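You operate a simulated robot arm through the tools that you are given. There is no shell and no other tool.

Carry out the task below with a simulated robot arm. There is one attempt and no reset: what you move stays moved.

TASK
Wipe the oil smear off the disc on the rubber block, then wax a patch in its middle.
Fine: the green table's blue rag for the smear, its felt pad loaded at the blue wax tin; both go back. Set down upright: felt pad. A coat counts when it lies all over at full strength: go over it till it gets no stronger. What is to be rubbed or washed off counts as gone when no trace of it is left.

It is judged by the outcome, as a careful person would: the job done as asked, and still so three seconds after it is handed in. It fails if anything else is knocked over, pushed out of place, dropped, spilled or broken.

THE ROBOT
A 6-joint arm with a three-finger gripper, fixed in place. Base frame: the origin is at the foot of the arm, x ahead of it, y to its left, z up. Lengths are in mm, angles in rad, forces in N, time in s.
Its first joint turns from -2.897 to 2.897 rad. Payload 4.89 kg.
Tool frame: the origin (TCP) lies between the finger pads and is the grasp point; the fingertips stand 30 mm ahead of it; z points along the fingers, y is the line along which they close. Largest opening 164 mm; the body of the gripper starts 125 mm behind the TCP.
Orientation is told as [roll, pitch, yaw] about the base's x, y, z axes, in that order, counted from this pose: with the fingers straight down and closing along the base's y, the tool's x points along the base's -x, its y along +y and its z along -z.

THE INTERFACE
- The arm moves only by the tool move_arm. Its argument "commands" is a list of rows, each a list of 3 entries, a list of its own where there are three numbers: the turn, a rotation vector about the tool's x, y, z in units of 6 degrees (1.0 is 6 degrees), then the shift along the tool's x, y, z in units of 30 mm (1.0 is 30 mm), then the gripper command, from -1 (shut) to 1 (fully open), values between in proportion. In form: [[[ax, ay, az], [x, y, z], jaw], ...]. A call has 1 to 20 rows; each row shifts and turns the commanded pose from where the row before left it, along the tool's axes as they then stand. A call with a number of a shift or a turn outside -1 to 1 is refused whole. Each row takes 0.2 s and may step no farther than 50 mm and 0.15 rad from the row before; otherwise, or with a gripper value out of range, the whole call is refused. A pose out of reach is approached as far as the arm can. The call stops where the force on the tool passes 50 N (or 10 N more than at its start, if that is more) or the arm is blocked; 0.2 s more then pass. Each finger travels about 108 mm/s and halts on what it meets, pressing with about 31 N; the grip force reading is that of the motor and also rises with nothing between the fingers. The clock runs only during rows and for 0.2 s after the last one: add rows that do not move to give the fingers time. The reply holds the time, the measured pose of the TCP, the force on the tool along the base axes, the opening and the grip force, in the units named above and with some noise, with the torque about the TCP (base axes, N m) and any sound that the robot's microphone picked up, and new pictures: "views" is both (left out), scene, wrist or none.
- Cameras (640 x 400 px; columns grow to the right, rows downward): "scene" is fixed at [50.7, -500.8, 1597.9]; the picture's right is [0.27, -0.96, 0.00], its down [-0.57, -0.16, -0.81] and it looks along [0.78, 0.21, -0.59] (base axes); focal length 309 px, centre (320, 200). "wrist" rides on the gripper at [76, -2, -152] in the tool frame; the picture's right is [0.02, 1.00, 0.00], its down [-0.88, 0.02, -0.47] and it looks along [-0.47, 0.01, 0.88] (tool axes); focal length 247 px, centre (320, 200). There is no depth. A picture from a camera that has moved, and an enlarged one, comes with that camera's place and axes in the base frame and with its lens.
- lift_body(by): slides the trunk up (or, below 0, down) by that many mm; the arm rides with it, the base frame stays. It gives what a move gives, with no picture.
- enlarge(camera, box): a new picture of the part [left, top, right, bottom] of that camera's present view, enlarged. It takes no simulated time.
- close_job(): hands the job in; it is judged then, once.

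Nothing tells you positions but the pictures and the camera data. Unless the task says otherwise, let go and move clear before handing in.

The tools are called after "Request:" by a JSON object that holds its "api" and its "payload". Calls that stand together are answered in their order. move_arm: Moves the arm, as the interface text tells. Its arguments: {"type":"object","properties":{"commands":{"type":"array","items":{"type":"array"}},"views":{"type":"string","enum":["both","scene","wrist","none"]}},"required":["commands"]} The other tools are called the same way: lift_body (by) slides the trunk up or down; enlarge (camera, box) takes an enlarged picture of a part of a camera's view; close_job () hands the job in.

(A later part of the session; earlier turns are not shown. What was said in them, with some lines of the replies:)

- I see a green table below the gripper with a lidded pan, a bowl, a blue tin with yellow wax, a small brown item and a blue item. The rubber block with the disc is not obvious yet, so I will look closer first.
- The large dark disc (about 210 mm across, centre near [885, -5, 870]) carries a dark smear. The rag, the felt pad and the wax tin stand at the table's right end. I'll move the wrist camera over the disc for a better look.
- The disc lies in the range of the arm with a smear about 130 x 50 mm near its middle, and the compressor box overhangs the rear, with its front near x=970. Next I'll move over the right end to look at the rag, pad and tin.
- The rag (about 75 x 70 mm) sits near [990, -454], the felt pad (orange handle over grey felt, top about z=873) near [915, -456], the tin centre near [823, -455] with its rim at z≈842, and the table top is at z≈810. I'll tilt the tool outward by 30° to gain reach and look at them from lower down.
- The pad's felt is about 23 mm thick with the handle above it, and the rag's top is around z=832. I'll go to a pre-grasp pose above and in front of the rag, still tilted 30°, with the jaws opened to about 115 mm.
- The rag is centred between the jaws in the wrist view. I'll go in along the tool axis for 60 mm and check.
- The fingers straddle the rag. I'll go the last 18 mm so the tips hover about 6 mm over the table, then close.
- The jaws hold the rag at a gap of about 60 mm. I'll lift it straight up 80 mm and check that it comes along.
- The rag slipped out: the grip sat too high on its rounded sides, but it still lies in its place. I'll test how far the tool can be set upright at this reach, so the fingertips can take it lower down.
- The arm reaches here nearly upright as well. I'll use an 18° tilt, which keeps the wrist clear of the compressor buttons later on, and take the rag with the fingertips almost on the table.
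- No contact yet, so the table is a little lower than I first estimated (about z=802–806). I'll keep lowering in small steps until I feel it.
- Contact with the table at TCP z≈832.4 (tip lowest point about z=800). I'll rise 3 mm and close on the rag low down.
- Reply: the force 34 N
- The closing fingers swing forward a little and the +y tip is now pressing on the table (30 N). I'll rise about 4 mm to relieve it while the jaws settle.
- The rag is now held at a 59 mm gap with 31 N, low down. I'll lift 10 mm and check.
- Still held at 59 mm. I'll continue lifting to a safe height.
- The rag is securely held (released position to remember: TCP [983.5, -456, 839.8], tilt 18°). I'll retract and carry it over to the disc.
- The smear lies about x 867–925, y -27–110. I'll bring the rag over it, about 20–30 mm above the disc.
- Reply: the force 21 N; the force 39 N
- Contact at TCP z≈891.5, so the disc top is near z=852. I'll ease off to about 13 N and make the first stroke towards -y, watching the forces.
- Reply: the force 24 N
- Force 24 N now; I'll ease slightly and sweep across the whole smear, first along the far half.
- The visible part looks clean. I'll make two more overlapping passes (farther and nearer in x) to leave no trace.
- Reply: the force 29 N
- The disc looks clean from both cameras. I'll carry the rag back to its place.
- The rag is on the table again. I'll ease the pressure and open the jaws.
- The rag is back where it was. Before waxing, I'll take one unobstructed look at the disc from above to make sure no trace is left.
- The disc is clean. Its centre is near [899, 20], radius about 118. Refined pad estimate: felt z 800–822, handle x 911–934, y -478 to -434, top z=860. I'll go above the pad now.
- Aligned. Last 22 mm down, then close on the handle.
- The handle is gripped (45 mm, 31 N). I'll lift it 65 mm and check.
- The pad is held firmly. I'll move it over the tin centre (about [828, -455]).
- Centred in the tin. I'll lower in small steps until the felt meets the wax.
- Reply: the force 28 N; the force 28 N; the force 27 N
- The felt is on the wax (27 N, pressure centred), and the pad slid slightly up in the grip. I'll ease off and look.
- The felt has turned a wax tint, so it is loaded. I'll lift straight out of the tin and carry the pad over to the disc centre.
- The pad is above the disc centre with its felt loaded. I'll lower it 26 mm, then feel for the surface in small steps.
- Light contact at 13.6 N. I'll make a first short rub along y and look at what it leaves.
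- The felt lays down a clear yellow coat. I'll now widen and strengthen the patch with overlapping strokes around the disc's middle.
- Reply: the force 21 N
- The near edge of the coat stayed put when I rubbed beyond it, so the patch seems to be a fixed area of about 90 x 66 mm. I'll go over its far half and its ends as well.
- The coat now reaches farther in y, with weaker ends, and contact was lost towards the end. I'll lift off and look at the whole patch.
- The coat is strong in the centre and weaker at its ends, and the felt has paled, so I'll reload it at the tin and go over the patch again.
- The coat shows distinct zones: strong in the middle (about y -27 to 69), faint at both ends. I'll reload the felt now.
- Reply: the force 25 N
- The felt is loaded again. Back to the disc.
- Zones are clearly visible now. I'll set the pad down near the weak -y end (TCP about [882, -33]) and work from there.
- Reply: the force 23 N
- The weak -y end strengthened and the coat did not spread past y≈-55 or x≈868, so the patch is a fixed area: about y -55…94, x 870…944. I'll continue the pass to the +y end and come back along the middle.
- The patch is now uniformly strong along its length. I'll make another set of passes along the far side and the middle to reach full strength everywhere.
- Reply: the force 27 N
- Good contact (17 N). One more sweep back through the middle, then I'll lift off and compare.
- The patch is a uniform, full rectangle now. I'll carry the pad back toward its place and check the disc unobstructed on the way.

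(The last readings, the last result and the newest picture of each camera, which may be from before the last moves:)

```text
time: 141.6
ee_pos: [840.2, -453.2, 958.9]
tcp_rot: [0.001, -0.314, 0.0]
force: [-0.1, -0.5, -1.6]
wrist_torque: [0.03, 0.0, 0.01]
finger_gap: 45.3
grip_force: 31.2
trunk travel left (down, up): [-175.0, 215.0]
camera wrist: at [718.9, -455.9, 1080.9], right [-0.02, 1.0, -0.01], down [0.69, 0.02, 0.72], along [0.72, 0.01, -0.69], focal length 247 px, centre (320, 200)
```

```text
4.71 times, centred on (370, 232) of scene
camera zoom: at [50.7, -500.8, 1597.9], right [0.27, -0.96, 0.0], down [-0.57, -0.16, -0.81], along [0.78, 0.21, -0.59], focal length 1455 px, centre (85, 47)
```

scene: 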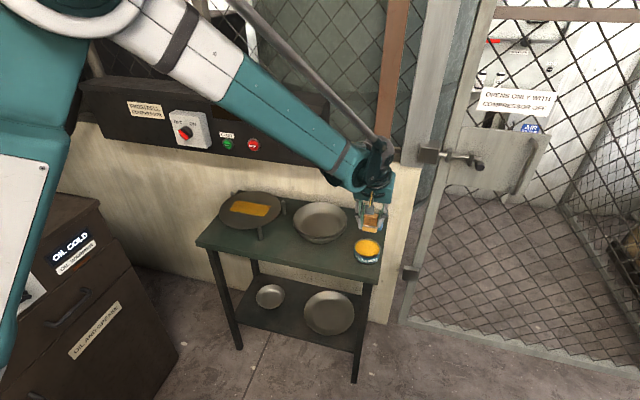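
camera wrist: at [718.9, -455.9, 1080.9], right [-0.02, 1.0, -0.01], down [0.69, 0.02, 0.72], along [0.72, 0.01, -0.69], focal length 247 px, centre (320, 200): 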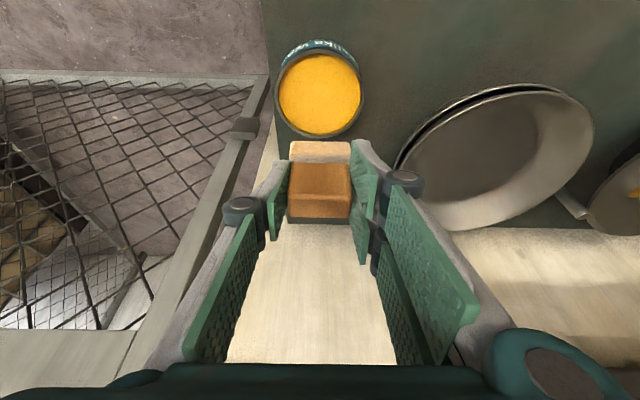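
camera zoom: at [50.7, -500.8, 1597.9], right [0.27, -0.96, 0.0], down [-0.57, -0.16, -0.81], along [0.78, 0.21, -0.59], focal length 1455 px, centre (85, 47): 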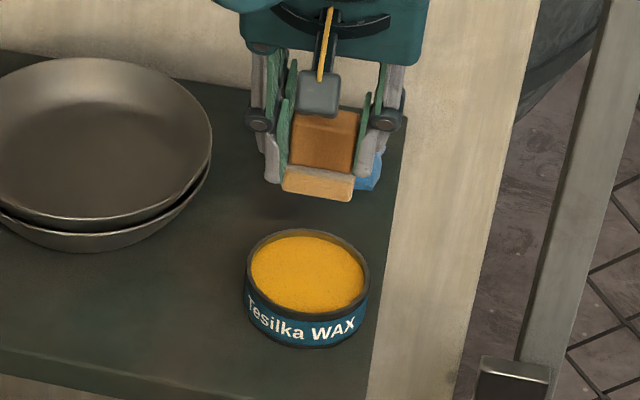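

The coat is even right to its ends, at the same strength as the centre. Now I'll set the pad back in its place.

Request:
{"api": "move_arm", "payload": {"commands": [[[0, 0, 0], [-0.671, -0.022, 0.616], -0.7], [[0, 0, 0], [-0.671, -0.022, 0.616], -0.7], [[0, 0, 0], [-0.671, -0.022, 0.616], -0.7], [[0, 0, 0], [0, 0, 0], -0.7]], "views": "wrist"}}

Request:
{"api": "enlarge", "payload": {"camera": "scene", "box": [335, 170, 405, 275]}}

```text
time: 142.6
ee_pos: [915.6, -454.2, 924.6]
tcp_rot: [0.0, -0.314, 0.0]
force: [-0.1, 0.0, -1.3]
wrist_torque: [0.04, 0.0, -0.02]
finger_gap: 45.1
grip_force: 31.1
trunk travel left (down, up): [-175.0, 215.0]
camera wrist: at [794.1, -457.1, 1046.2], right [-0.02, 1.0, -0.01], down [0.69, 0.02, 0.72], along [0.72, 0.01, -0.69], focal length 247 px, centre (320, 200)
```

wrist: 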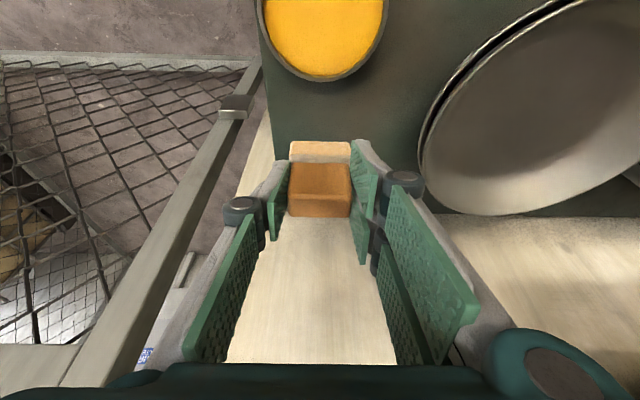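

```text
3.81 times, centred on (370, 222) of scene
camera zoom: at [50.7, -500.8, 1597.9], right [0.27, -0.96, 0.0], down [-0.57, -0.16, -0.81], along [0.78, 0.21, -0.59], focal length 1178 px, centre (130, 114)
```

zoom: 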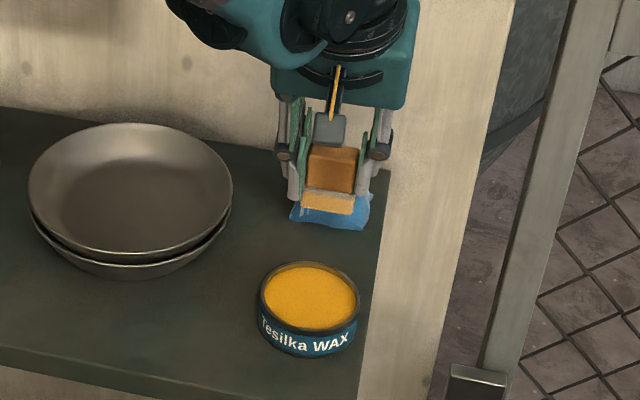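

Request:
{"api": "move_arm", "payload": {"commands": [[[0, 0, 0], [0.158, -0.008, 0.488], -0.7], [[0, 0, 0], [0.158, -0.008, 0.488], -0.7], [[0, 0, 0], [0.158, -0.008, 0.488], -0.7], [[0, 0, 0], [0.158, -0.008, 0.488], -0.7], [[0, 0, 0], [0, 0, 0], -0.7]], "views": "none"}}

```text
time: 143.8
ee_pos: [915.4, -455.2, 864.9]
tcp_rot: [-0.001, -0.312, 0.0]
force: [0.3, -0.5, -1.1]
wrist_torque: [0.02, 0.0, 0.01]
finger_gap: 45.2
grip_force: 30.9
trunk travel left (down, up): [-175.0, 215.0]
```

Request:
{"api": "move_arm", "payload": {"commands": [[[0, 0, 0], [0.0206, 0, 0.0634], -0.7], [[0, 0, 0], [0, 0, 0], -0.7]], "views": "none"}}

```text
time: 144.4
ee_pos: [914.4, -456.1, 861.1]
tcp_rot: [0.002, -0.314, 0.002]
force: [0.4, 0.5, -0.6]
wrist_torque: [0.01, -0.02, -0.02]
finger_gap: 45.4
grip_force: 30.9
trunk travel left (down, up): [-175.0, 215.0]
```

Request:
{"api": "move_arm", "payload": {"commands": [[[0, 0, 0], [0.0103, 0, 0.0317], -0.7], [[0, 0, 0], [0, 0, 0], -0.7]], "views": "none"}}

```text
time: 145.0
ee_pos: [916.5, -454.7, 860.7]
tcp_rot: [-0.001, -0.315, 0.0]
force: [0.4, 0.7, -0.2]
wrist_torque: [-0.01, 0.0, -0.02]
finger_gap: 45.0
grip_force: 30.9
trunk travel left (down, up): [-175.0, 215.0]
```

Request:
{"api": "move_arm", "payload": {"commands": [[[0, 0, 0], [0.0103, 0, 0.0317], -0.7], [[0, 0, 0], [0, 0, 0], -0.7]], "views": "none"}}

```text
time: 145.6
ee_pos: [915.8, -455.3, 858.8]
tcp_rot: [-0.001, -0.314, -0.002]
force: [-0.3, 0.3, -1.5]
wrist_torque: [0.0, -0.01, 0.03]
finger_gap: 45.0
grip_force: 31.5
trunk travel left (down, up): [-175.0, 215.0]
```

Request:
{"api": "move_arm", "payload": {"commands": [[[0, 0, 0], [0.0103, 0, 0.0317], -0.7], [[0, 0, 0], [0, 0, 0], -0.7]], "views": "none"}}

```text
time: 146.2
ee_pos: [914.7, -455.4, 860.3]
tcp_rot: [-0.001, -0.314, 0.0]
force: [0.0, -0.4, -0.4]
wrist_torque: [0.0, -0.01, 0.03]
finger_gap: 45.2
grip_force: 31.4
trunk travel left (down, up): [-175.0, 215.0]
```

Request:
{"api": "move_arm", "payload": {"commands": [[[0, 0, 0], [0.0103, 0, 0.0317], -0.7], [[0, 0, 0], [0, 0, 0], -0.7]], "views": "none"}}

```text
time: 146.8
ee_pos: [915.9, -455.0, 858.5]
tcp_rot: [0.0, -0.312, -0.002]
force: [0.5, 0.8, -1.1]
wrist_torque: [-0.01, -0.01, 0.0]
finger_gap: 45.2
grip_force: 31.3
trunk travel left (down, up): [-175.0, 215.0]
```

Request:
{"api": "move_arm", "payload": {"commands": [[[0, 0, 0], [0.0103, 0, 0.0317], -0.7], [[0, 0, 0], [0, 0, 0], -0.7]], "views": "none"}}

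```text
time: 147.4
ee_pos: [915.8, -455.5, 856.5]
tcp_rot: [0.002, -0.314, 0.0]
force: [0.2, -0.2, -0.1]
wrist_torque: [0.04, 0.05, -0.03]
finger_gap: 45.2
grip_force: 30.8
trunk travel left (down, up): [-175.0, 215.0]
```

Request:
{"api": "move_arm", "payload": {"commands": [[[0, 0, 0], [0.0082, 0, 0.0254], -0.7], [[0, 0, 0], [0, 0, 0], -0.7]], "views": "wrist"}}

Request:
{"api": "enlarge", "payload": {"camera": "wrist", "box": [240, 100, 400, 240]}}

Request:
{"api": "enlarge", "payload": {"camera": "scene", "box": [335, 190, 405, 275]}}

```text
time: 148.0
ee_pos: [915.1, -455.9, 857.0]
tcp_rot: [0.0, -0.314, 0.001]
force: [0.6, 0.2, 7.3]
wrist_torque: [-0.12, -0.15, 0.0]
finger_gap: 45.2
grip_force: 31.0
trunk travel left (down, up): [-175.0, 215.0]
camera wrist: at [794.0, -458.2, 977.7], right [-0.02, 1.0, -0.01], down [0.69, 0.02, 0.72], along [0.72, 0.01, -0.69], focal length 247 px, centre (320, 200)
```

wrist: 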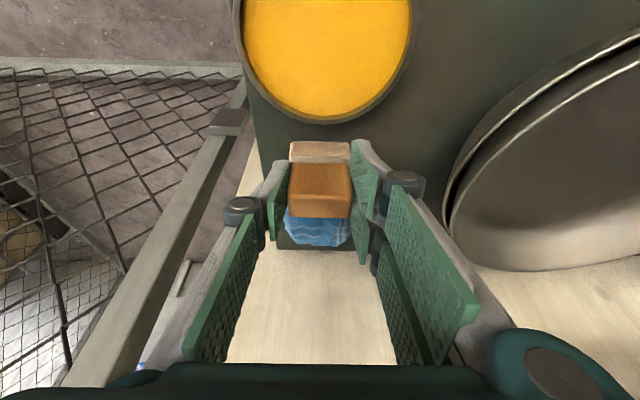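

```text
2.86 times, centred on (320, 170) of wrist
camera zoom: at [794.0, -458.2, 977.7], right [-0.02, 1.0, -0.01], down [0.69, 0.02, 0.72], along [0.72, 0.01, -0.69], focal length 706 px, centre (320, 286)
```

zoom: 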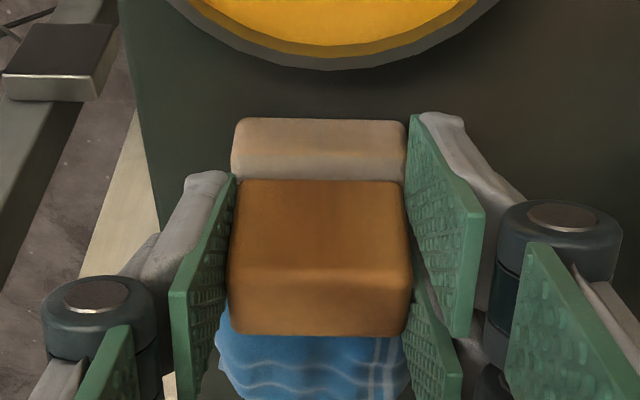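

```text
4.71 times, centred on (370, 232) of scene
camera zoom: at [50.7, -500.8, 1597.9], right [0.27, -0.96, 0.0], down [-0.57, -0.16, -0.81], along [0.78, 0.21, -0.59], focal length 1455 px, centre (85, 47)
```

zoom: 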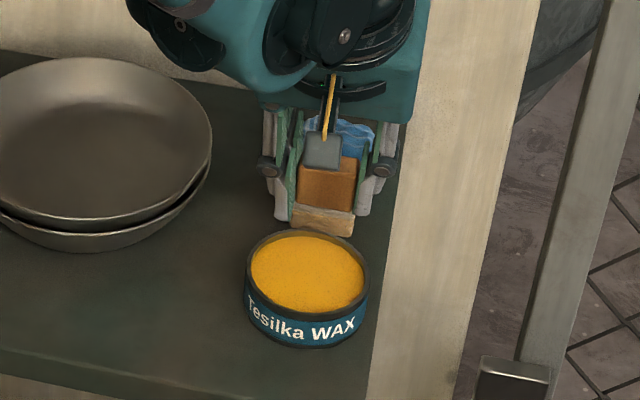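

The pad stands on the table (7 N). I'll ease off slightly and open the jaws.

Request:
{"api": "move_arm", "payload": {"commands": [[[0, 0, 0], [-0.0041, 0, -0.0127], -0.7], [[0, 0, 0], [0, 0, 0], -0.42], [[0, 0, 0], [0, 0, 0], -0.25], [[0, 0, 0], [0, 0, 0], 0.0], [[0, 0, 0], [0, 0, 0], 0.1], [[0, 0, 0], [0, 0, 0], 0.1]], "views": "wrist"}}

Request:
{"api": "enlarge", "payload": {"camera": "wrist", "box": [240, 100, 400, 240]}}

```text
time: 149.4
ee_pos: [915.5, -456.9, 856.5]
tcp_rot: [-0.001, -0.316, 0.0]
force: [-0.2, -0.9, -0.1]
wrist_torque: [-0.02, 0.0, 0.0]
finger_gap: 89.9
grip_force: 0.1
trunk travel left (down, up): [-175.0, 215.0]
camera wrist: at [794.0, -458.3, 978.0], right [-0.02, 1.0, -0.01], down [0.69, 0.02, 0.72], along [0.72, 0.01, -0.69], focal length 247 px, centre (320, 200)
```

wrist: 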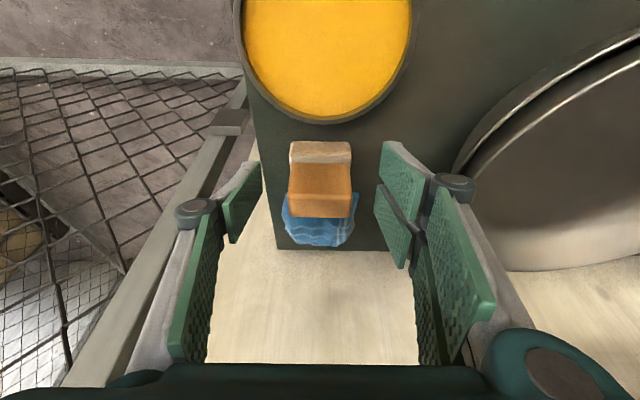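

```text
2.86 times, centred on (320, 170) of wrist
camera zoom: at [794.0, -458.3, 978.0], right [-0.02, 1.0, -0.01], down [0.69, 0.02, 0.72], along [0.72, 0.01, -0.69], focal length 706 px, centre (320, 286)
```

zoom: 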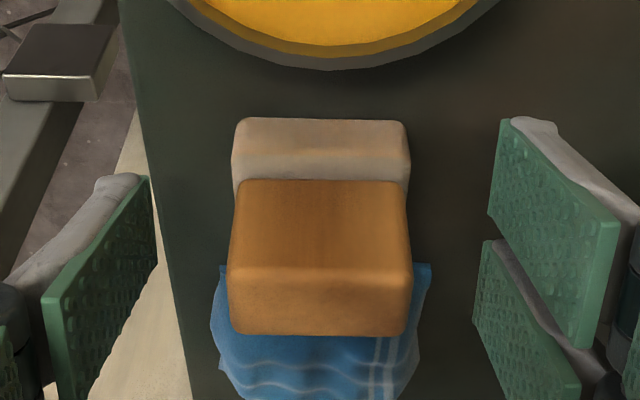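

Released; the pad stands upright. I'll lift straight up clear of it.

Request:
{"api": "move_arm", "payload": {"commands": [[[0, 0, 0], [-0.103, 0, -0.317], 0.2], [[0, 0, 0], [-0.206, 0, -0.634], 0.2], [[0, 0, 0], [-0.206, 0, -0.634], 0.2], [[0, 0, 0], [-0.206, 0, -0.634], 0.2], [[0, 0, 0], [-0.206, 0, -0.634], 0.2], [[0, 0, 0], [-0.206, 0, -0.634], 0.2], [[0, 0, 0], [0.6, 0, -0.5], 0.2], [[0, 0, 0], [0.6, 0, -0.5], 0.2], [[0, 0, 0], [0.6, 0, -0.5], 0.2], [[0, 0, 0], [0.6, 0, -0.5], 0.2], [[0, 0, 0], [0, 0, 0], 0.2]]}}

Request:
{"api": "enlarge", "payload": {"camera": "scene", "box": [345, 205, 395, 270]}}

Request:
{"api": "enlarge", "payload": {"camera": "scene", "box": [205, 180, 295, 245]}}

Request:
{"api": "enlarge", "payload": {"camera": "scene", "box": [228, 195, 278, 220]}}

```text
time: 151.8
ee_pos: [827.0, -455.5, 1001.4]
tcp_rot: [-0.001, -0.314, 0.0]
force: [0.2, -0.1, 0.4]
wrist_torque: [-0.03, -0.03, 0.01]
finger_gap: 98.3
grip_force: 0.0
trunk travel left (down, up): [-175.0, 215.0]
camera wrist: at [706.9, -458.0, 1122.5], right [-0.02, 1.0, -0.01], down [0.69, 0.02, 0.72], along [0.72, 0.01, -0.69], focal length 247 px, centre (320, 200)
```

scene: 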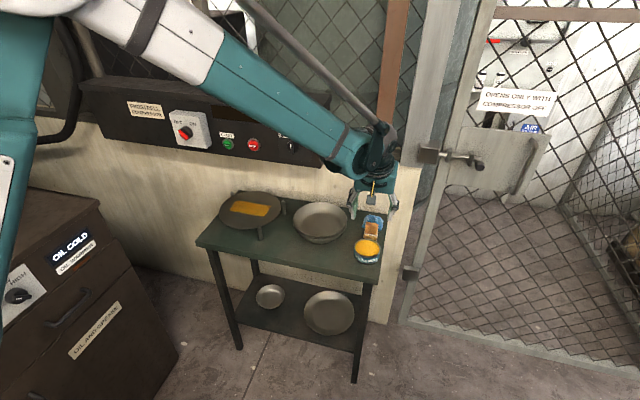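
wrist: 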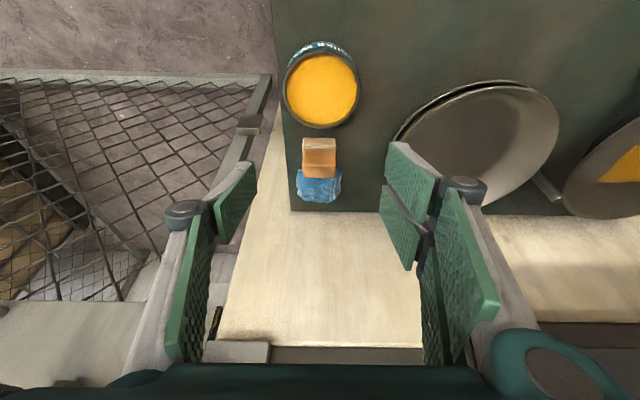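

```text
6.15 times, centred on (370, 238) of scene
camera zoom: at [50.7, -500.8, 1597.9], right [0.27, -0.96, 0.0], down [-0.57, -0.16, -0.81], along [0.78, 0.21, -0.59], focal length 1902 px, centre (12, -31)
```

zoom: 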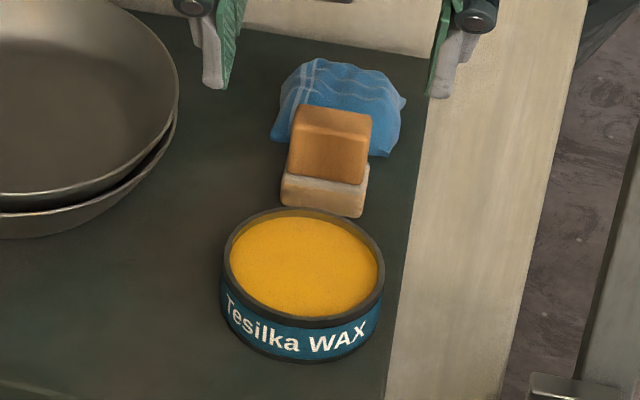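

```text
6.15 times, centred on (250, 212) of scene
camera zoom: at [50.7, -500.8, 1597.9], right [0.27, -0.96, 0.0], down [-0.57, -0.16, -0.81], along [0.78, 0.21, -0.59], focal length 1902 px, centre (751, 123)
```

zoom: 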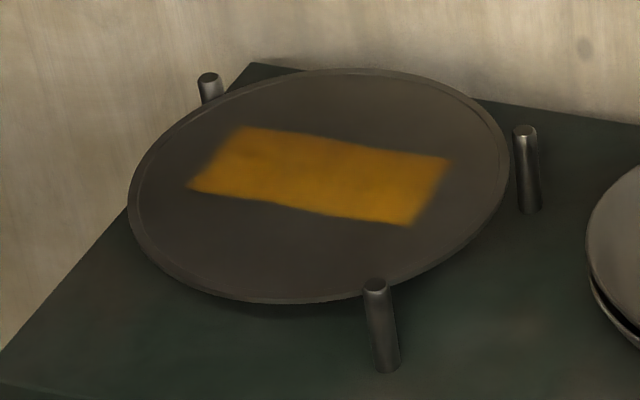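

```text
12.80 times, centred on (253, 208) of scene
camera zoom: at [50.7, -500.8, 1597.9], right [0.27, -0.96, 0.0], down [-0.57, -0.16, -0.81], along [0.78, 0.21, -0.59], focal length 3956 px, centre (1178, 104)
```

zoom: 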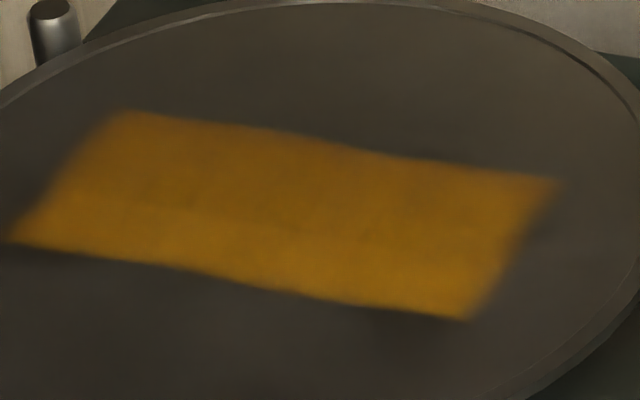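

Rag, pad and tin are where they started. One last look at the disc from above to confirm an even coat before handing in.

Request:
{"api": "move_arm", "payload": {"commands": [[[0, 0, 0], [0.05, 0.95, -0.1], 0.4], [[0, 0, 0], [0.05, 0.95, -0.1], 0.4], [[0, 0, 0], [0.05, 0.95, -0.1], 0.4], [[0, 0, 0], [0.05, 0.95, -0.1], 0.4], [[0, 0, 0], [0.05, 0.95, -0.1], 0.4], [[0, 0, 0], [0.05, 0.95, -0.1], 0.4], [[0, 0, 0], [0.05, 0.95, -0.1], 0.4], [[0, 0, 0], [0.05, 0.95, -0.1], 0.4], [[0, 0, 0], [0.05, 0.95, -0.1], 0.4], [[0, 0, 0], [0.05, 0.95, -0.1], 0.4], [[0, 0, 0], [0.05, 0.95, -0.1], 0.4], [[0, 0, 0], [0.05, 0.95, -0.1], 0.4], [[0, 0, 0], [0.05, 0.95, -0.1], 0.4], [[0, 0, 0], [0.05, 0.95, -0.1], 0.4], [[0, 0, 0], [0.05, 0.95, -0.1], 0.4], [[0, 0, 0], [0.05, 0.95, -0.1], 0.4], [[0, 0, 0], [0, 0, 0], 0.4]]}}

Request:
{"api": "enlarge", "payload": {"camera": "wrist", "box": [230, 40, 430, 210]}}

```text
time: 155.4
ee_pos: [790.5, 1.4, 1039.0]
tcp_rot: [0.001, -0.313, -0.001]
force: [-0.4, -0.6, 0.4]
wrist_torque: [0.03, 0.0, -0.02]
finger_gap: 114.8
grip_force: 0.0
trunk travel left (down, up): [-175.0, 215.0]
camera wrist: at [669.5, -0.7, 1160.5], right [-0.02, 1.0, -0.01], down [0.69, 0.02, 0.72], along [0.72, 0.01, -0.69], focal length 247 px, centre (320, 200)
```

scene: 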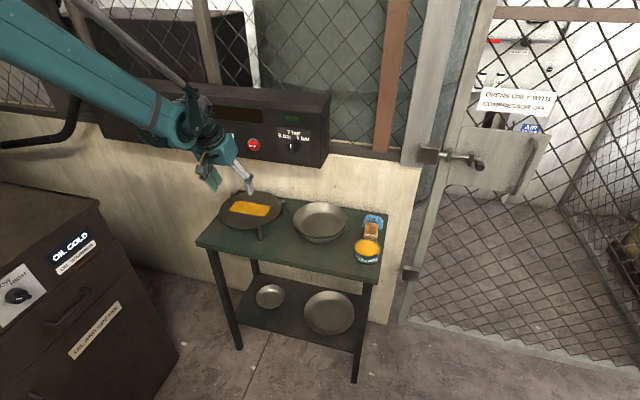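
wrist: 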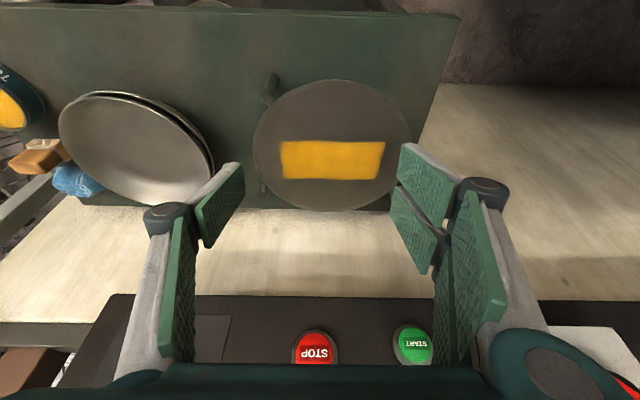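

```text
2.35 times, centred on (330, 125) of wrist
camera zoom: at [669.5, -0.7, 1160.5], right [-0.02, 1.0, -0.01], down [0.69, 0.02, 0.72], along [0.72, 0.01, -0.69], focal length 581 px, centre (296, 376)
```

zoom: 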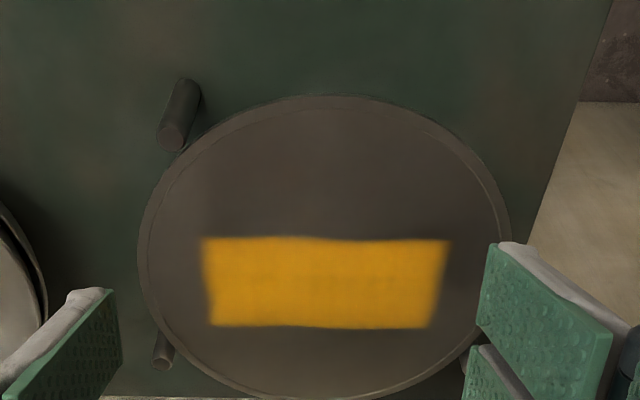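

Request:
{"api": "enlarge", "payload": {"camera": "wrist", "box": [272, 130, 394, 188]}}

Request:
{"api": "enlarge", "payload": {"camera": "scene", "box": [226, 196, 272, 220]}}

```text
5.25 times, centred on (333, 159) of wrist
camera zoom: at [669.5, -0.7, 1160.5], right [-0.02, 1.0, -0.01], down [0.69, 0.02, 0.72], along [0.72, 0.01, -0.69], focal length 1296 px, centre (252, 415)
```

zoom: 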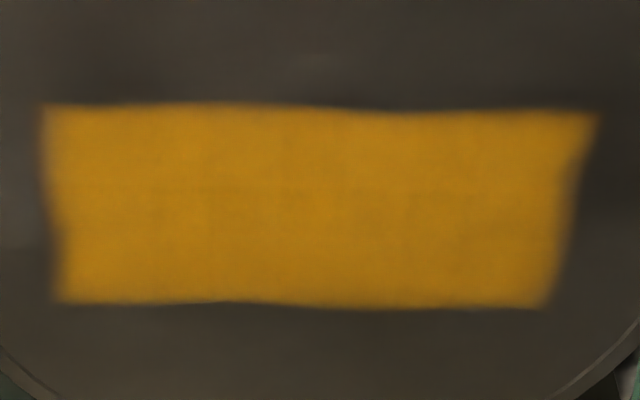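

```text
13.91 times, centred on (249, 208) of scene
camera zoom: at [50.7, -500.8, 1597.9], right [0.27, -0.96, 0.0], down [-0.57, -0.16, -0.81], along [0.78, 0.21, -0.59], focal length 4300 px, centre (1308, 89)
```

zoom: 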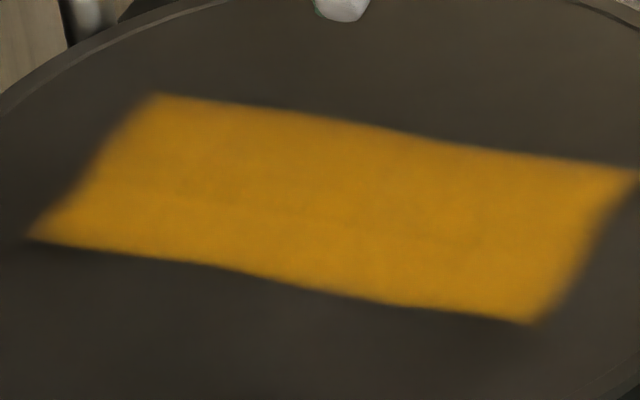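

The waxed patch is even from edge to edge, no trace of the smear is left around it, and the rag, pad and tin stand in their places with the gripper empty and clear. I'm handing the job in.

Request:
{"api": "close_job", "payload": {}}

```text
The job is handed in.
```

The job is handed in. In the last pictures no trace of the oil smear is left on the disc, and an even wax patch about 150 × 70 mm lies in its middle.

- **Smear:** I wiped it off with the blue rag in overlapping passes. My first grip on the rag was too high and it slipped out onto its own spot; the second, lower grip held.
- **Wax:** The felt pad was loaded twice at the blue tin. I went over the patch until its ends looked as strong as its centre and further passes made no visible difference.
- **Put back:** The rag and the pad are within a couple of millimetres of where they started, the pad standing upright. The tin, the pans and the compressor controls look untouched.

The gripper is empty and clear of the table.
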